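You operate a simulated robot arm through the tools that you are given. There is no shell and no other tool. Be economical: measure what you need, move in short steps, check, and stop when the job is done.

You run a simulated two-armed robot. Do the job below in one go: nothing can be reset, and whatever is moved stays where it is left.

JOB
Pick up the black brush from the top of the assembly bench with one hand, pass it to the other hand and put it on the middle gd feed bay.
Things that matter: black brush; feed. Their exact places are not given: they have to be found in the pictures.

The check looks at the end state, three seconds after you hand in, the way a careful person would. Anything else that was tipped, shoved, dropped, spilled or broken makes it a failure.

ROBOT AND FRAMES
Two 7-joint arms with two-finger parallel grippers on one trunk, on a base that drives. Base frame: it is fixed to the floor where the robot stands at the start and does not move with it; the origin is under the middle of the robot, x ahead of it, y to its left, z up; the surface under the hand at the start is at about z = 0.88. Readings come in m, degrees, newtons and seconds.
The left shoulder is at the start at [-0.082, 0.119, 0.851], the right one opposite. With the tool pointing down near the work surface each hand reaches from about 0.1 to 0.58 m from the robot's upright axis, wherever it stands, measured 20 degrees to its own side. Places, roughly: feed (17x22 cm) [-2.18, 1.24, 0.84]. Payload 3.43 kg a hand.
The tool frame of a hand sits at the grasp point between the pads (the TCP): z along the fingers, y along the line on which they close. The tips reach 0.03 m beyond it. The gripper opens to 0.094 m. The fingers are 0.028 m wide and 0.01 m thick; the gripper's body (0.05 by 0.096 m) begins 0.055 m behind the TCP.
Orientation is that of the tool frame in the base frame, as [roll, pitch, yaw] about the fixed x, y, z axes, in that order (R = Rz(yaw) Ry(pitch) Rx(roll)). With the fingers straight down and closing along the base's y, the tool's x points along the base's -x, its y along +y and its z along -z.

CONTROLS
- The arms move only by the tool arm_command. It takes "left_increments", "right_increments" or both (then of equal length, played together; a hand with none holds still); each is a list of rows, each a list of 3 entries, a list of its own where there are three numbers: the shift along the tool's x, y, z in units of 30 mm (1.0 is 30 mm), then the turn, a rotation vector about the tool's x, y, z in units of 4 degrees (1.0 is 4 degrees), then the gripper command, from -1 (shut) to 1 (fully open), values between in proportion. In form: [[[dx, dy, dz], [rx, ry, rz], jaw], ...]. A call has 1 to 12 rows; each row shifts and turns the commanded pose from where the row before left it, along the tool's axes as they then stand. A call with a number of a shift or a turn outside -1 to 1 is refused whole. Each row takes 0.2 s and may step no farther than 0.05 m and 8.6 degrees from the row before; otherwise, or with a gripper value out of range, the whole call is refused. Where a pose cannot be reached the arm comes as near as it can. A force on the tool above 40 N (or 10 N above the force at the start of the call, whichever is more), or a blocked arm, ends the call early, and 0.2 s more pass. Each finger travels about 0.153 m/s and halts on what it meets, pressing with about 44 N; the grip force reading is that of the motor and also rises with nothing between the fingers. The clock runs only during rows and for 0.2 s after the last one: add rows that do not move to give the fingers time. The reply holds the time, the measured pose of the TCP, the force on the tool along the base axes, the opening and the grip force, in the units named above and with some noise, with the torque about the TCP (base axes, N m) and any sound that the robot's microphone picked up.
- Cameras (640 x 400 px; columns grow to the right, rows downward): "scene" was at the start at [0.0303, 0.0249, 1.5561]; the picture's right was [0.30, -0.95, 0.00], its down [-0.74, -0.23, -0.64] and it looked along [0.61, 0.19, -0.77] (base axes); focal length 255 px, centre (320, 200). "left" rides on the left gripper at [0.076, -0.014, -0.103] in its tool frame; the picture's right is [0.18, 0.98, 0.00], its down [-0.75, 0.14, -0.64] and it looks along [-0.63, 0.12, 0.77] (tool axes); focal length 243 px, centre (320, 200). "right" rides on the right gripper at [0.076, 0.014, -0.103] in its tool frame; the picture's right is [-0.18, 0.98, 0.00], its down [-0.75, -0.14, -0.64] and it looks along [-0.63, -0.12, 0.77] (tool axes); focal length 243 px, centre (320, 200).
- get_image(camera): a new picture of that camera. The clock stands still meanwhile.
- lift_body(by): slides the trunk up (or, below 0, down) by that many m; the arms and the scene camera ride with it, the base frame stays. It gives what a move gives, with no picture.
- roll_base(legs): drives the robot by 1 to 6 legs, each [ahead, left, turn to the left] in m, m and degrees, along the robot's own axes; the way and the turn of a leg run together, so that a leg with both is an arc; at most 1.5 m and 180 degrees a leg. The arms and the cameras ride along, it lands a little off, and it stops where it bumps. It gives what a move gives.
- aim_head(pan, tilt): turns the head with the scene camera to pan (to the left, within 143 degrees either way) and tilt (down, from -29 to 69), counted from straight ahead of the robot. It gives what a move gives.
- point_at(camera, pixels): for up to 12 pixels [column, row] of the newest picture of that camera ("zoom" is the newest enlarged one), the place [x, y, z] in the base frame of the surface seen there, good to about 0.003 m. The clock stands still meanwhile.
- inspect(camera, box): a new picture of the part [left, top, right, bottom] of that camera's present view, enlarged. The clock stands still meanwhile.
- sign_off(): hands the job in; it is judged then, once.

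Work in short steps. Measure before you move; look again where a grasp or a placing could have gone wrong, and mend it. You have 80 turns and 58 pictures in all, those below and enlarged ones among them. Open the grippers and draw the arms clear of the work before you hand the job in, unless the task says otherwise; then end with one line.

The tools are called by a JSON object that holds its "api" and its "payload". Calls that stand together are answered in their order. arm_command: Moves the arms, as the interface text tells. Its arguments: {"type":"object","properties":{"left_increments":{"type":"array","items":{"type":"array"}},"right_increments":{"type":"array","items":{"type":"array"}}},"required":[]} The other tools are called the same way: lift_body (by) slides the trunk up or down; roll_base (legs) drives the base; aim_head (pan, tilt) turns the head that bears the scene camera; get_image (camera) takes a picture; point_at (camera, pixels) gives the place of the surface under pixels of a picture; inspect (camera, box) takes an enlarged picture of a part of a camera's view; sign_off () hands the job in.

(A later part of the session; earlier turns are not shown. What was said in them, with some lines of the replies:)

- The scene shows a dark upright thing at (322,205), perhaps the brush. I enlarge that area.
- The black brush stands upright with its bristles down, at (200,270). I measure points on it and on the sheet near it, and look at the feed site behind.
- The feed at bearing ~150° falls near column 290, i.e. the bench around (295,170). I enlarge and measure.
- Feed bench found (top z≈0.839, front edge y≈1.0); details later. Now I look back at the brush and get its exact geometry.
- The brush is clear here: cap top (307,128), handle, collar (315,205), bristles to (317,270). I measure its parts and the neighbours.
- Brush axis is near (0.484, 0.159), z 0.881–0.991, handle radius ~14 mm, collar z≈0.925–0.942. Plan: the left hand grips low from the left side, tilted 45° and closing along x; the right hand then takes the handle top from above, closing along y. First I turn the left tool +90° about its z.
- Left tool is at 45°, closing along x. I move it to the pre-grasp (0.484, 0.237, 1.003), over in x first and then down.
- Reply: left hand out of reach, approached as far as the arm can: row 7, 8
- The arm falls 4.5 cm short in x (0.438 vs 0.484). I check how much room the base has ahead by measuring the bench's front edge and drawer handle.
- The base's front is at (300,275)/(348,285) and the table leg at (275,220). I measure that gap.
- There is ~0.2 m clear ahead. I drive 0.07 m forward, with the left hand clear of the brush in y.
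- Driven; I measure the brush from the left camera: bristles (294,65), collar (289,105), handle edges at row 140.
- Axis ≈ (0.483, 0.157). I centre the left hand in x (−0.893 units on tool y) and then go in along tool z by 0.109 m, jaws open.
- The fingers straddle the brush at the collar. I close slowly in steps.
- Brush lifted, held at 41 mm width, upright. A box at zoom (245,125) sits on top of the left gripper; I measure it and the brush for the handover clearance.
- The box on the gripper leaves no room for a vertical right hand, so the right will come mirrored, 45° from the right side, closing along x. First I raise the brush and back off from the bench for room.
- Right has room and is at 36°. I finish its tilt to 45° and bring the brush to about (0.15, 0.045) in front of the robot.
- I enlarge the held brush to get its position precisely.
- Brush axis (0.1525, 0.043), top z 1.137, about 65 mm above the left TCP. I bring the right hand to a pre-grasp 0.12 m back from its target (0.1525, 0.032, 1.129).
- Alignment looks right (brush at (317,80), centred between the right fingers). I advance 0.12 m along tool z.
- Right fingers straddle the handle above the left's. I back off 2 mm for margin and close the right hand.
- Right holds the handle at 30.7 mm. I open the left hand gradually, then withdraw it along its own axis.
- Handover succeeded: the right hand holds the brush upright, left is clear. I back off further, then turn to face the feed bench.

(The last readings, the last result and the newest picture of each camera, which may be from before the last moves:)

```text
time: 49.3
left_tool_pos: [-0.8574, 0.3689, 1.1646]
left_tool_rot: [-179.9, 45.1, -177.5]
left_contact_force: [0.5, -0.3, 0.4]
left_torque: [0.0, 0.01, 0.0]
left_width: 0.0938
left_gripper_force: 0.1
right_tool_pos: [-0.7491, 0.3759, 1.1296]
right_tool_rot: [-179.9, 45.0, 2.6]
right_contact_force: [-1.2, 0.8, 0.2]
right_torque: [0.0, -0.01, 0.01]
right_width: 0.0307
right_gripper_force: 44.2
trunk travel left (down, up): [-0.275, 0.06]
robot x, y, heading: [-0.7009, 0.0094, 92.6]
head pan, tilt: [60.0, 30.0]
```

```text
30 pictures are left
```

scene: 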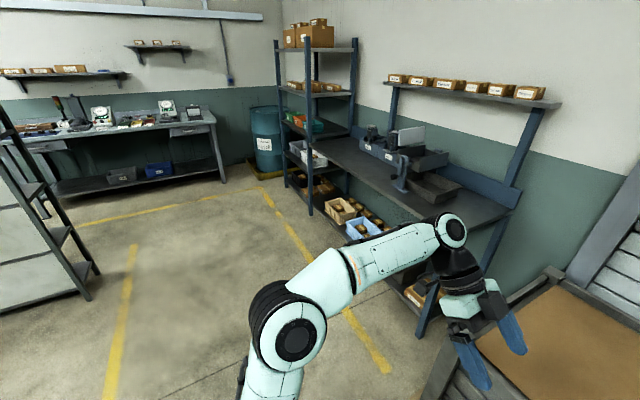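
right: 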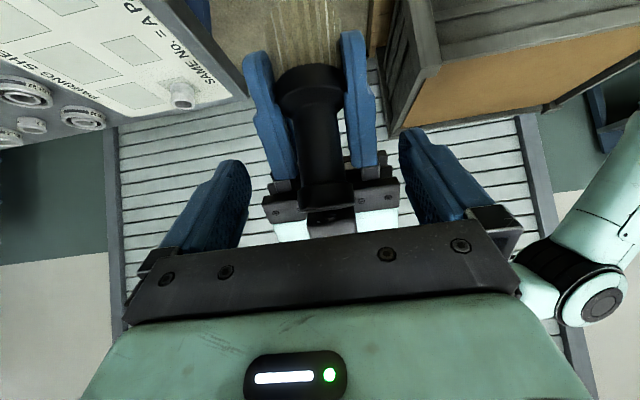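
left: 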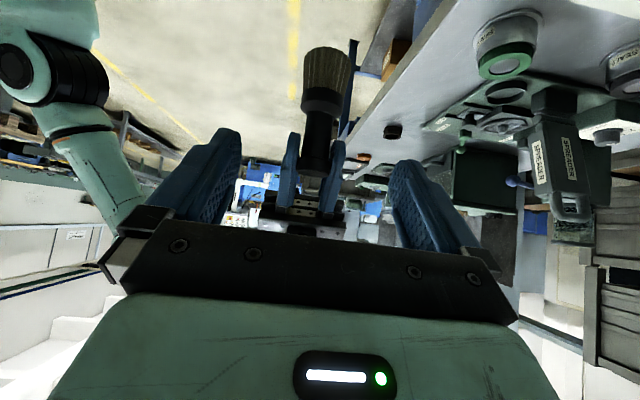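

The way to the bench is open; I measure the bench's front edge, the boxes below and the rack at left.

{"api": "point_at", "payload": {"camera": "scene", "pixels": [[320, 160], [400, 218], [370, 195], [365, 228], [340, 210], [88, 300], [100, 270], [308, 210], [440, 290], [385, 160], [350, 145]]}}

{"api": "inspect", "payload": {"camera": "scene", "box": [304, 100, 496, 220]}}

```text
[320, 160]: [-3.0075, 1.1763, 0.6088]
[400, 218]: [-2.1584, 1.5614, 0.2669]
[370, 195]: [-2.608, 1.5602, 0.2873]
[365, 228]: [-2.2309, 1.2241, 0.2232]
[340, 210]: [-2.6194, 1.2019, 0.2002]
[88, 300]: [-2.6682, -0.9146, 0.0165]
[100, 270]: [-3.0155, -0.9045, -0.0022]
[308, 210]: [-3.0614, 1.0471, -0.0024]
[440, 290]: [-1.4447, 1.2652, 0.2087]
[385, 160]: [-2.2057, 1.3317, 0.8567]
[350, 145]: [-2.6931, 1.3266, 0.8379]
```

```text
3.33 times, centred on (400, 160) of scene
```

zoom: 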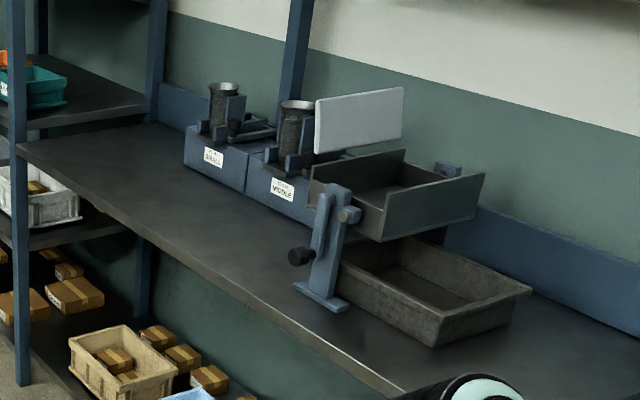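

There are feeders labelled SMALL and MIDDLE and a third behind. I drive sideways toward x≈-2.15 for a closer look.

{"api": "roll_base", "payload": {"legs": [[0, 0, -2.6], [0, 1.45, 0], [0.4, 0, 0]]}}

{"api": "aim_head", "payload": {"pan": 0, "tilt": 40}}

{"api": "get_image", "payload": {"camera": "scene"}}

```text
time: 64.6
left_tool_pos: [-2.2878, 0.776, 1.1655]
left_tool_rot: [-180.0, 44.9, 180.0]
left_contact_force: [-0.1, 0.4, -0.7]
left_torque: [0.0, 0.04, 0.02]
left_width: 0.0938
left_gripper_force: 0.0
right_tool_pos: [-2.1793, 0.7791, 1.1294]
right_tool_rot: [-179.9, 44.9, 0.0]
right_contact_force: [-0.5, 0.3, -0.7]
right_torque: [-0.01, 0.01, 0.01]
right_width: 0.0305
right_gripper_force: 43.7
trunk travel left (down, up): [-0.275, 0.06]
robot x, y, heading: [-2.1502, 0.4083, 90.1]
head pan, tilt: [60.0, 30.0]
```

```text
time: 65.9
left_tool_pos: [-2.2881, 0.7762, 1.1642]
left_tool_rot: [-180.0, 45.0, -180.0]
left_contact_force: [-0.1, 0.2, 0.0]
left_torque: [0.01, 0.0, -0.02]
left_width: 0.0938
left_gripper_force: 0.0
right_tool_pos: [-2.18, 0.7792, 1.129]
right_tool_rot: [-179.9, 45.0, 0.1]
right_contact_force: [0.5, -0.7, 0.0]
right_torque: [0.04, -0.03, 0.02]
right_width: 0.0304
right_gripper_force: 43.7
trunk travel left (down, up): [-0.275, 0.06]
robot x, y, heading: [-2.1531, 0.4114, 89.9]
head pan, tilt: [0.0, 40.0]
```

```text
28 pictures are left
```

scene: 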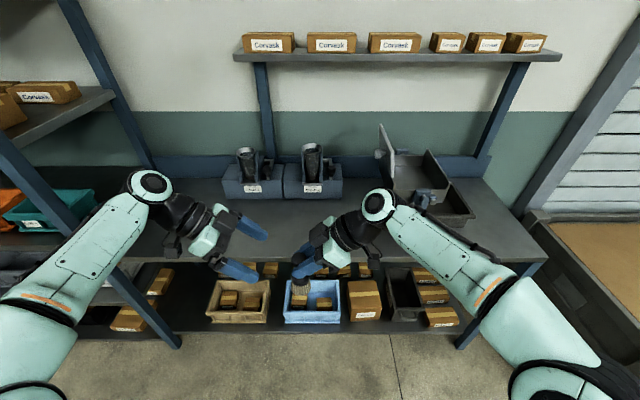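

{"api": "inspect", "payload": {"camera": "scene", "box": [200, 130, 360, 230]}}

{"api": "point_at", "payload": {"camera": "scene", "pixels": [[312, 188], [252, 188], [284, 180], [342, 180], [284, 196], [344, 196], [313, 178], [300, 215], [300, 260], [440, 165], [436, 205]]}}

```text
4.00 times, centred on (280, 180) of scene
```

zoom: 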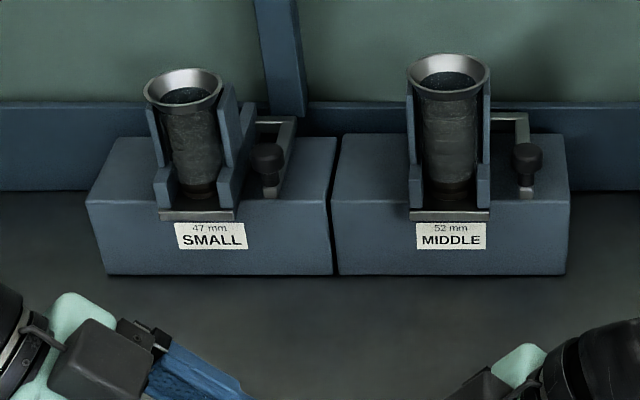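

```text
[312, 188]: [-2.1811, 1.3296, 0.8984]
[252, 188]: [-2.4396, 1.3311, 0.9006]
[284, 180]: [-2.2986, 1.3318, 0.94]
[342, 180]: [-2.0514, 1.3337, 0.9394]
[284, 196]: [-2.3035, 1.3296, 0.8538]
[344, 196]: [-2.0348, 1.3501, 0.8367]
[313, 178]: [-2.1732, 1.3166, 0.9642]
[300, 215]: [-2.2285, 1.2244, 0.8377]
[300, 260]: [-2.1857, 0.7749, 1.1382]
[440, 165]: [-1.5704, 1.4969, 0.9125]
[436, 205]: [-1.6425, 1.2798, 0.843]
```

The given feed place (-2.18, 1.24, 0.84) is the bench strip right in front of the MIDDLE unit (label at (-2.18,1.33)). I check that area for anything lying there, with the right camera.

{"api": "get_image", "payload": {"camera": "right"}}

{"api": "inspect", "payload": {"camera": "scene", "box": [224, 180, 384, 280]}}

```text
26 pictures are left
```

right: 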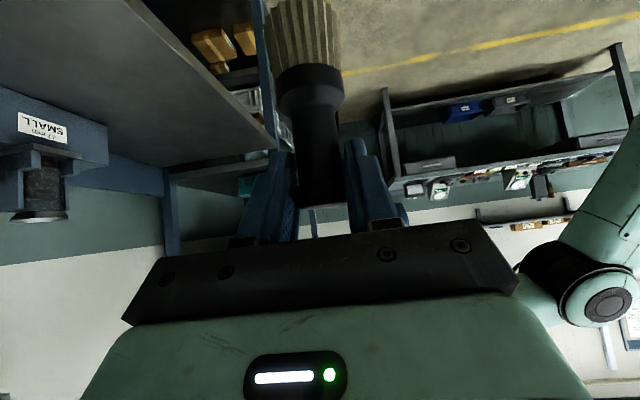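

```text
4.00 times, centred on (304, 230) of scene
```

zoom: 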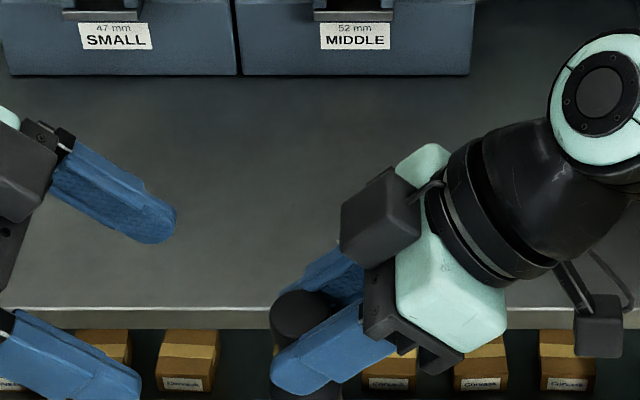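

Bench top is clear there. I test how far forward the right hand reaches in this pose, and measure the bench's front edge.

{"api": "point_at", "payload": {"camera": "zoom", "pixels": [[200, 300], [540, 300], [200, 320], [190, 345], [298, 310], [300, 200], [400, 100]]}}

{"api": "arm_command", "payload": {"right_increments": [[[0, -0.8, 0], [0, 0, 0], -1], [[0, -0.8, 0], [0, 0, 0], -1], [[0, -0.8, 0], [0, 0, 0], -1], [[0, -0.8, 0], [0, 0, 0], -1], [[0, 0, 0], [0, 0, 0], -1]]}}

```text
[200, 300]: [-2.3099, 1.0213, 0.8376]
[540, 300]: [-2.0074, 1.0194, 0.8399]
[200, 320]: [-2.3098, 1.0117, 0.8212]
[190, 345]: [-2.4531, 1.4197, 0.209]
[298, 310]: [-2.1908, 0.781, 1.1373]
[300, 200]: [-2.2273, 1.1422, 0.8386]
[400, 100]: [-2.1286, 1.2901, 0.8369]
```

```text
time: 67.1
left_tool_pos: [-2.288, 0.777, 1.1657]
left_tool_rot: [179.9, 44.9, -180.0]
left_contact_force: [0.6, 0.6, 0.3]
left_torque: [0.0, 0.0, -0.01]
left_width: 0.0939
left_gripper_force: 0.1
right_tool_pos: [-2.1806, 0.8755, 1.1306]
right_tool_rot: [-179.9, 45.0, 0.1]
right_contact_force: [-0.1, -0.7, -0.5]
right_torque: [-0.01, -0.04, 0.0]
right_width: 0.0307
right_gripper_force: 44.1
trunk travel left (down, up): [-0.275, 0.06]
robot x, y, heading: [-2.1454, 0.4077, 90.1]
head pan, tilt: [0.0, 40.0]
```

Reach of 0.466 m ahead works. I draw the left hand back a bit, then drive 0.355 m to the bench (gap stays 0.24 m, as at the first bench).

{"api": "arm_command", "payload": {"left_increments": [[[0, -1, 0], [0, 0, 0], 1], [[0, -1, 0], [0, 0, 0], 1], [[0, -1, 0], [0, 0, 0], 1], [[0, -1, 0], [0, 0, 0], 1], [[0, 0, 0], [0, 0, 0], 1]]}}

{"api": "roll_base", "payload": {"legs": [[0.355, 0, 0]]}}

{"api": "aim_head", "payload": {"pan": 0, "tilt": 55}}

{"api": "get_image", "payload": {"camera": "scene"}}

```text
time: 68.3
left_tool_pos: [-2.2903, 0.658, 1.163]
left_tool_rot: [-180.0, 45.0, -179.9]
left_contact_force: [0.4, 0.9, 0.1]
left_torque: [0.01, 0.03, -0.01]
left_width: 0.0939
left_gripper_force: 0.1
right_tool_pos: [-2.1811, 0.8772, 1.1306]
right_tool_rot: [-180.0, 45.0, 0.0]
right_contact_force: [-0.1, 0.4, -0.3]
right_torque: [0.01, 0.0, 0.01]
right_width: 0.0307
right_gripper_force: 43.4
trunk travel left (down, up): [-0.275, 0.06]
robot x, y, heading: [-2.148, 0.4107, 89.9]
head pan, tilt: [0.0, 40.0]
```

```text
time: 70.7
left_tool_pos: [-2.2918, 1.02, 1.1639]
left_tool_rot: [179.9, 45.0, -179.7]
left_contact_force: [0.0, 0.1, 0.3]
left_torque: [-0.02, -0.05, 0.0]
left_width: 0.0938
left_gripper_force: 0.0
right_tool_pos: [-2.1862, 1.2397, 1.1301]
right_tool_rot: [-179.9, 45.0, 0.5]
right_contact_force: [0.3, 0.8, -1.3]
right_torque: [-0.02, -0.03, 0.01]
right_width: 0.0306
right_gripper_force: 43.9
trunk travel left (down, up): [-0.275, 0.06]
robot x, y, heading: [-2.1456, 0.7703, 90.3]
head pan, tilt: [0.0, 40.0]
```

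```text
time: 71.4
left_tool_pos: [-2.2924, 1.019, 1.1635]
left_tool_rot: [180.0, 45.0, -179.6]
left_contact_force: [0.6, 0.8, 0.3]
left_torque: [-0.01, 0.0, -0.01]
left_width: 0.094
left_gripper_force: 0.1
right_tool_pos: [-2.1857, 1.2377, 1.1308]
right_tool_rot: [-179.9, 45.1, 0.5]
right_contact_force: [0.0, 0.5, -0.5]
right_torque: [0.02, 0.01, 0.0]
right_width: 0.0305
right_gripper_force: 44.1
trunk travel left (down, up): [-0.275, 0.06]
robot x, y, heading: [-2.1518, 0.773, 90.7]
head pan, tilt: [0.0, 55.0]
```

```text
24 pictures are left
```

scene: 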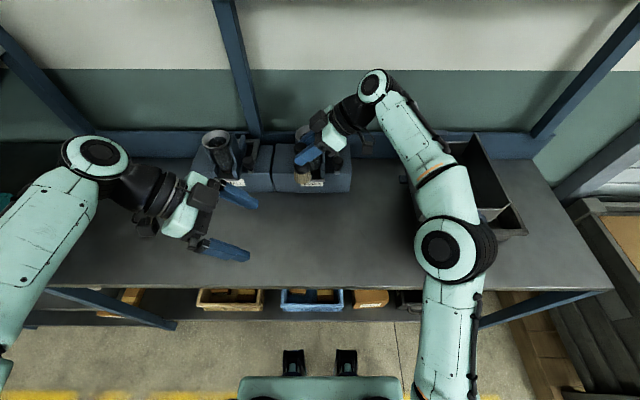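

In position, right TCP (-2.186, 1.238, 1.131); unit front is at y 1.33. I lower to about 2 cm above the bench while shifting +16 mm in x and −12 mm in y.

{"api": "arm_command", "payload": {"right_increments": [[[0.73, 0.067, 0.605], [0, 0, 0], -1], [[0.73, 0.067, 0.605], [0, 0, 0], -1], [[0.73, 0.067, 0.605], [0, 0, 0], -1], [[0.73, 0.067, 0.605], [0, 0, 0], -1], [[0.73, 0.067, 0.605], [0, 0, 0], -1], [[0.73, 0.067, 0.605], [0, 0, 0], -1], [[0, 0, 0], [0, 0, 0], -1]]}}

{"api": "get_image", "payload": {"camera": "right"}}

{"api": "inspect", "payload": {"camera": "scene", "box": [240, 110, 400, 210]}}

```text
time: 73.0
left_tool_pos: [-2.2932, 1.0202, 1.1638]
left_tool_rot: [-179.9, 45.0, -179.7]
left_contact_force: [0.6, 0.4, -0.4]
left_torque: [0.03, -0.01, -0.02]
left_width: 0.0941
left_gripper_force: 0.1
right_tool_pos: [-2.1707, 1.2256, 0.9626]
right_tool_rot: [-179.9, 45.0, 0.5]
right_contact_force: [0.3, -0.2, -1.1]
right_torque: [0.02, -0.06, -0.01]
right_width: 0.0306
right_gripper_force: 44.3
trunk travel left (down, up): [-0.275, 0.06]
robot x, y, heading: [-2.1462, 0.7737, 90.5]
head pan, tilt: [0.0, 55.0]
```

```text
23 pictures are left
```

right: 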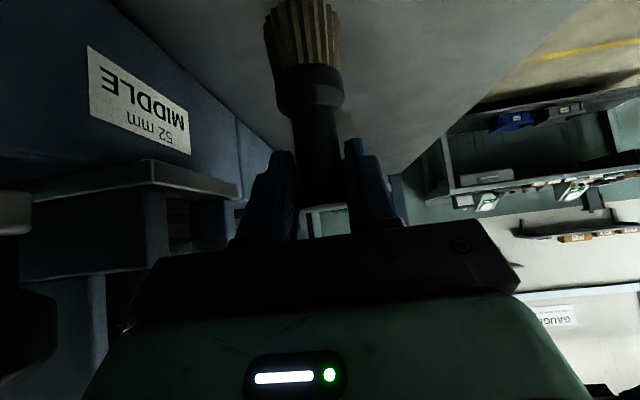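

```text
4.00 times, centred on (320, 160) of scene
```

zoom: 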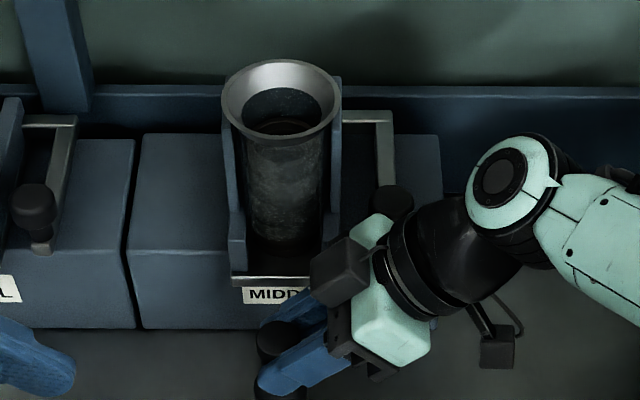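

Clear so far; the gripper's box is near the unit's front tray, so I shift 1 cm toward me and lower ~18 mm, then check contact.

{"api": "arm_command", "payload": {"right_increments": [[[0, 0.35, 0], [0, 0, 0], -1], [[0.14, 0, 0.14], [0, 0, 0], -1], [[0.14, 0, 0.14], [0, 0, 0], -1], [[0.14, 0, 0.14], [0, 0, 0], -1], [[0, 0, 0], [0, 0, 0], -1]]}}

{"api": "inspect", "payload": {"camera": "right", "box": [220, 0, 412, 120]}}

{"api": "point_at", "payload": {"camera": "zoom", "pixels": [[250, 20], [270, 60], [300, 110], [300, 210], [420, 60], [480, 100], [350, 50]]}}

```text
time: 74.2
left_tool_pos: [-2.2924, 1.02, 1.1642]
left_tool_rot: [-180.0, 45.0, -179.7]
left_contact_force: [-0.2, -0.2, 0.3]
left_torque: [0.01, 0.01, 0.03]
left_width: 0.0939
left_gripper_force: 0.0
right_tool_pos: [-2.1687, 1.2175, 0.9439]
right_tool_rot: [-179.9, 44.9, 0.5]
right_contact_force: [0.8, -0.3, -0.7]
right_torque: [-0.02, -0.02, 0.0]
right_width: 0.0309
right_gripper_force: 43.7
trunk travel left (down, up): [-0.275, 0.06]
robot x, y, heading: [-2.1446, 0.773, 90.5]
head pan, tilt: [0.0, 55.0]
```

```text
3.33 times, centred on (316, 60) of right
```

zoom: 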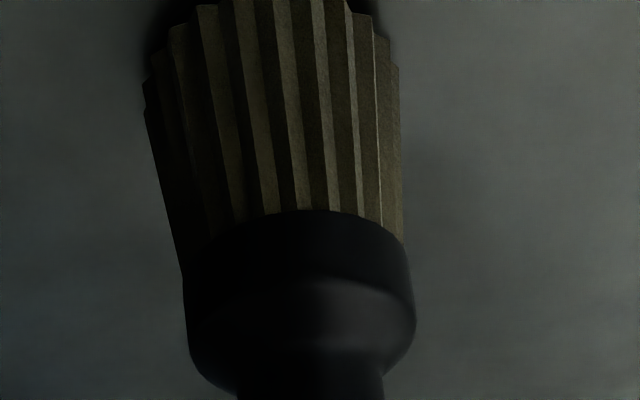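

```text
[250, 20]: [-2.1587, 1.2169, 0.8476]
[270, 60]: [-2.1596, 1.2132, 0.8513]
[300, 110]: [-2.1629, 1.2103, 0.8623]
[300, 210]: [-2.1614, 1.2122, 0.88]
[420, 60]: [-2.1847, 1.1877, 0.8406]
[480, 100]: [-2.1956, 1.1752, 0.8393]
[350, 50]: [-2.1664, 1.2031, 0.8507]
```

No contact yet, a few mm left. I lower 1.5 mm per row for two rows and read the force.

{"api": "arm_command", "payload": {"right_increments": [[[0.035, 0, 0.035], [0, 0, 0], -1], [[0.035, 0, 0.035], [0, 0, 0], -1], [[0, 0, 0], [0, 0, 0], -1]]}}

```text
time: 75.0
left_tool_pos: [-2.293, 1.0183, 1.163]
left_tool_rot: [180.0, 45.0, -179.6]
left_contact_force: [0.6, -0.3, 0.0]
left_torque: [0.02, 0.0, 0.0]
left_width: 0.094
left_gripper_force: 0.1
right_tool_pos: [-2.1692, 1.2159, 0.9431]
right_tool_rot: [-179.7, 45.1, 0.6]
right_contact_force: [-0.2, 1.1, 8.0]
right_torque: [-0.04, -0.1, -0.02]
right_width: 0.0307
right_gripper_force: 44.1
trunk travel left (down, up): [-0.275, 0.06]
robot x, y, heading: [-2.1529, 0.7697, 90.3]
head pan, tilt: [0.0, 55.0]
```

Contact at 8 N: the brush stands on the bench. I open gradually.

{"api": "arm_command", "payload": {"right_increments": [[[0, 0, 0], [0, 0, 0], -0.2], [[0, 0, 0], [0, 0, 0], 0.1], [[0, 0, 0], [0, 0, 0], 0.4], [[0, 0, 0], [0, 0, 0], 0.7], [[0, 0, 0], [0, 0, 0], 0.7]]}}

{"api": "get_image", "payload": {"camera": "right"}}

```text
time: 76.2
left_tool_pos: [-2.2929, 1.02, 1.1642]
left_tool_rot: [180.0, 45.0, -179.6]
left_contact_force: [-0.2, -0.3, -0.3]
left_torque: [0.0, 0.0, 0.01]
left_width: 0.0938
left_gripper_force: 0.1
right_tool_pos: [-2.1691, 1.2159, 0.9427]
right_tool_rot: [-179.9, 45.0, 0.5]
right_contact_force: [0.3, 0.0, 0.5]
right_torque: [0.0, -0.01, 0.0]
right_width: 0.0796
right_gripper_force: 0.0
trunk travel left (down, up): [-0.275, 0.06]
robot x, y, heading: [-2.1497, 0.7703, 90.5]
head pan, tilt: [0.0, 55.0]
```

```text
20 pictures are left
```

right: 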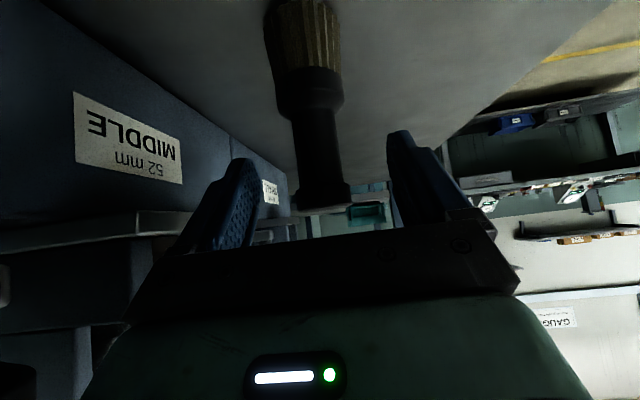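

The brush stands upright between open fingers. I withdraw 7 cm along the tool axis, then straight up.

{"api": "arm_command", "payload": {"right_increments": [[[0, 0, -0.6], [0, 0, 0], 0.7], [[0, 0, -0.9], [0, 0, 0], 0.7], [[0, 0, -0.9], [0, 0, 0], 0.7], [[-0.7, 0, -0.7], [0, 0, 0], 0.7], [[-0.7, 0, -0.7], [0, 0, 0], 0.7], [[-0.7, 0, -0.7], [0, 0, 0], 0.7], [[-0.7, 0, -0.7], [0, 0, 0], 0.7], [[-0.7, 0, -0.7], [0, 0, 0], 1], [[0, 0, 0], [0, 0, 0], 1]]}}

{"api": "roll_base", "payload": {"legs": [[-0.4, 0, 0]]}}

{"api": "aim_head", "payload": {"pan": 0, "tilt": 40}}

{"api": "get_image", "payload": {"camera": "scene"}}

```text
time: 78.2
left_tool_pos: [-2.2934, 1.0199, 1.1638]
left_tool_rot: [179.9, 45.0, -179.6]
left_contact_force: [0.0, -0.2, 0.3]
left_torque: [0.0, 0.0, -0.02]
left_width: 0.0941
left_gripper_force: 0.1
right_tool_pos: [-2.1155, 1.2188, 1.1386]
right_tool_rot: [-179.9, 44.9, 0.5]
right_contact_force: [0.1, 0.2, 0.1]
right_torque: [0.0, 0.05, 0.02]
right_width: 0.0941
right_gripper_force: 0.0
trunk travel left (down, up): [-0.275, 0.06]
robot x, y, heading: [-2.1449, 0.7739, 90.5]
head pan, tilt: [0.0, 55.0]
```

```text
time: 80.8
left_tool_pos: [-2.2893, 0.6042, 1.1639]
left_tool_rot: [-180.0, 45.0, -178.8]
left_contact_force: [0.4, 0.2, -0.1]
left_torque: [0.04, -0.02, 0.0]
left_width: 0.0938
left_gripper_force: 0.0
right_tool_pos: [-2.1147, 0.8067, 1.1384]
right_tool_rot: [-180.0, 45.0, 1.2]
right_contact_force: [-1.2, 0.5, -0.5]
right_torque: [0.03, 0.0, 0.02]
right_width: 0.0941
right_gripper_force: 0.1
trunk travel left (down, up): [-0.275, 0.06]
robot x, y, heading: [-2.1453, 0.3599, 91.2]
head pan, tilt: [0.0, 55.0]
```

```text
time: 81.5
left_tool_pos: [-2.2905, 0.6046, 1.1645]
left_tool_rot: [-179.9, 45.0, -178.8]
left_contact_force: [-0.3, -0.7, -1.0]
left_torque: [0.02, -0.02, 0.0]
left_width: 0.0941
left_gripper_force: 0.1
right_tool_pos: [-2.1155, 0.8068, 1.1373]
right_tool_rot: [-179.9, 45.0, 1.1]
right_contact_force: [-0.6, 0.3, -0.5]
right_torque: [-0.01, 0.0, 0.03]
right_width: 0.0941
right_gripper_force: 0.1
trunk travel left (down, up): [-0.275, 0.06]
robot x, y, heading: [-2.1463, 0.3589, 90.9]
head pan, tilt: [0.0, 40.0]
```

```text
19 pictures are left
```

scene: 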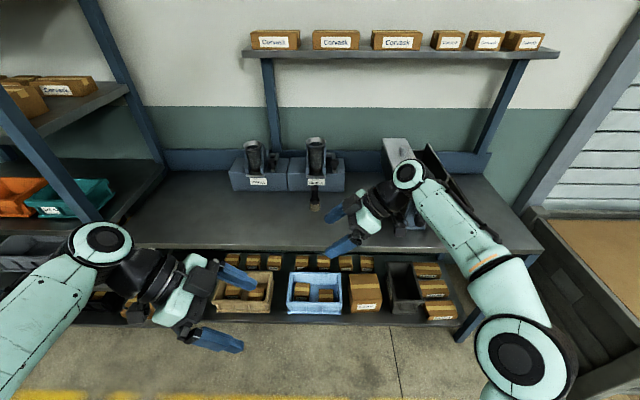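

The brush stands in front of the MIDDLE unit at (315,200). I verify with a close view.

{"api": "inspect", "payload": {"camera": "scene", "box": [240, 130, 400, 230]}}

{"api": "point_at", "payload": {"camera": "scene", "pixels": [[314, 192], [315, 208]]}}

```text
4.00 times, centred on (320, 180) of scene
```

zoom: 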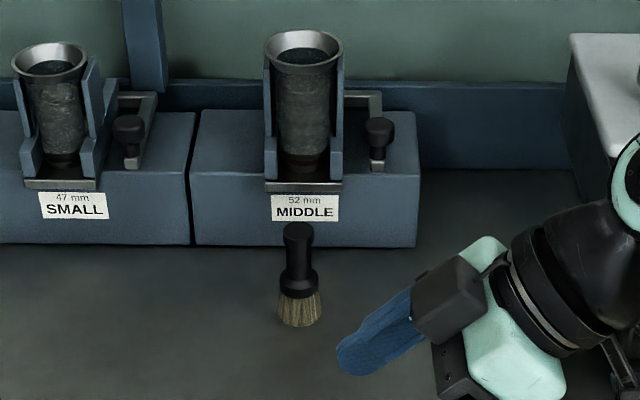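

```text
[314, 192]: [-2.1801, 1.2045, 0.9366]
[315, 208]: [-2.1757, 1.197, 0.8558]
```

The brush stands upright at about (-2.18, 1.22). That is inside the bay in front of MIDDLE, with nothing else moved and both grippers open and clear, so I hand in.

{"api": "sign_off", "payload": {}}

```text
The job is handed in.
```

The black brush was picked up with the left hand, passed to the right and set down upright in the feed bay in front of the MIDDLE unit, at about (-2.18, 1.22). I took this to be the "middle gd feed bay" because the place you gave matches it, though I saw no "gd" marking there.
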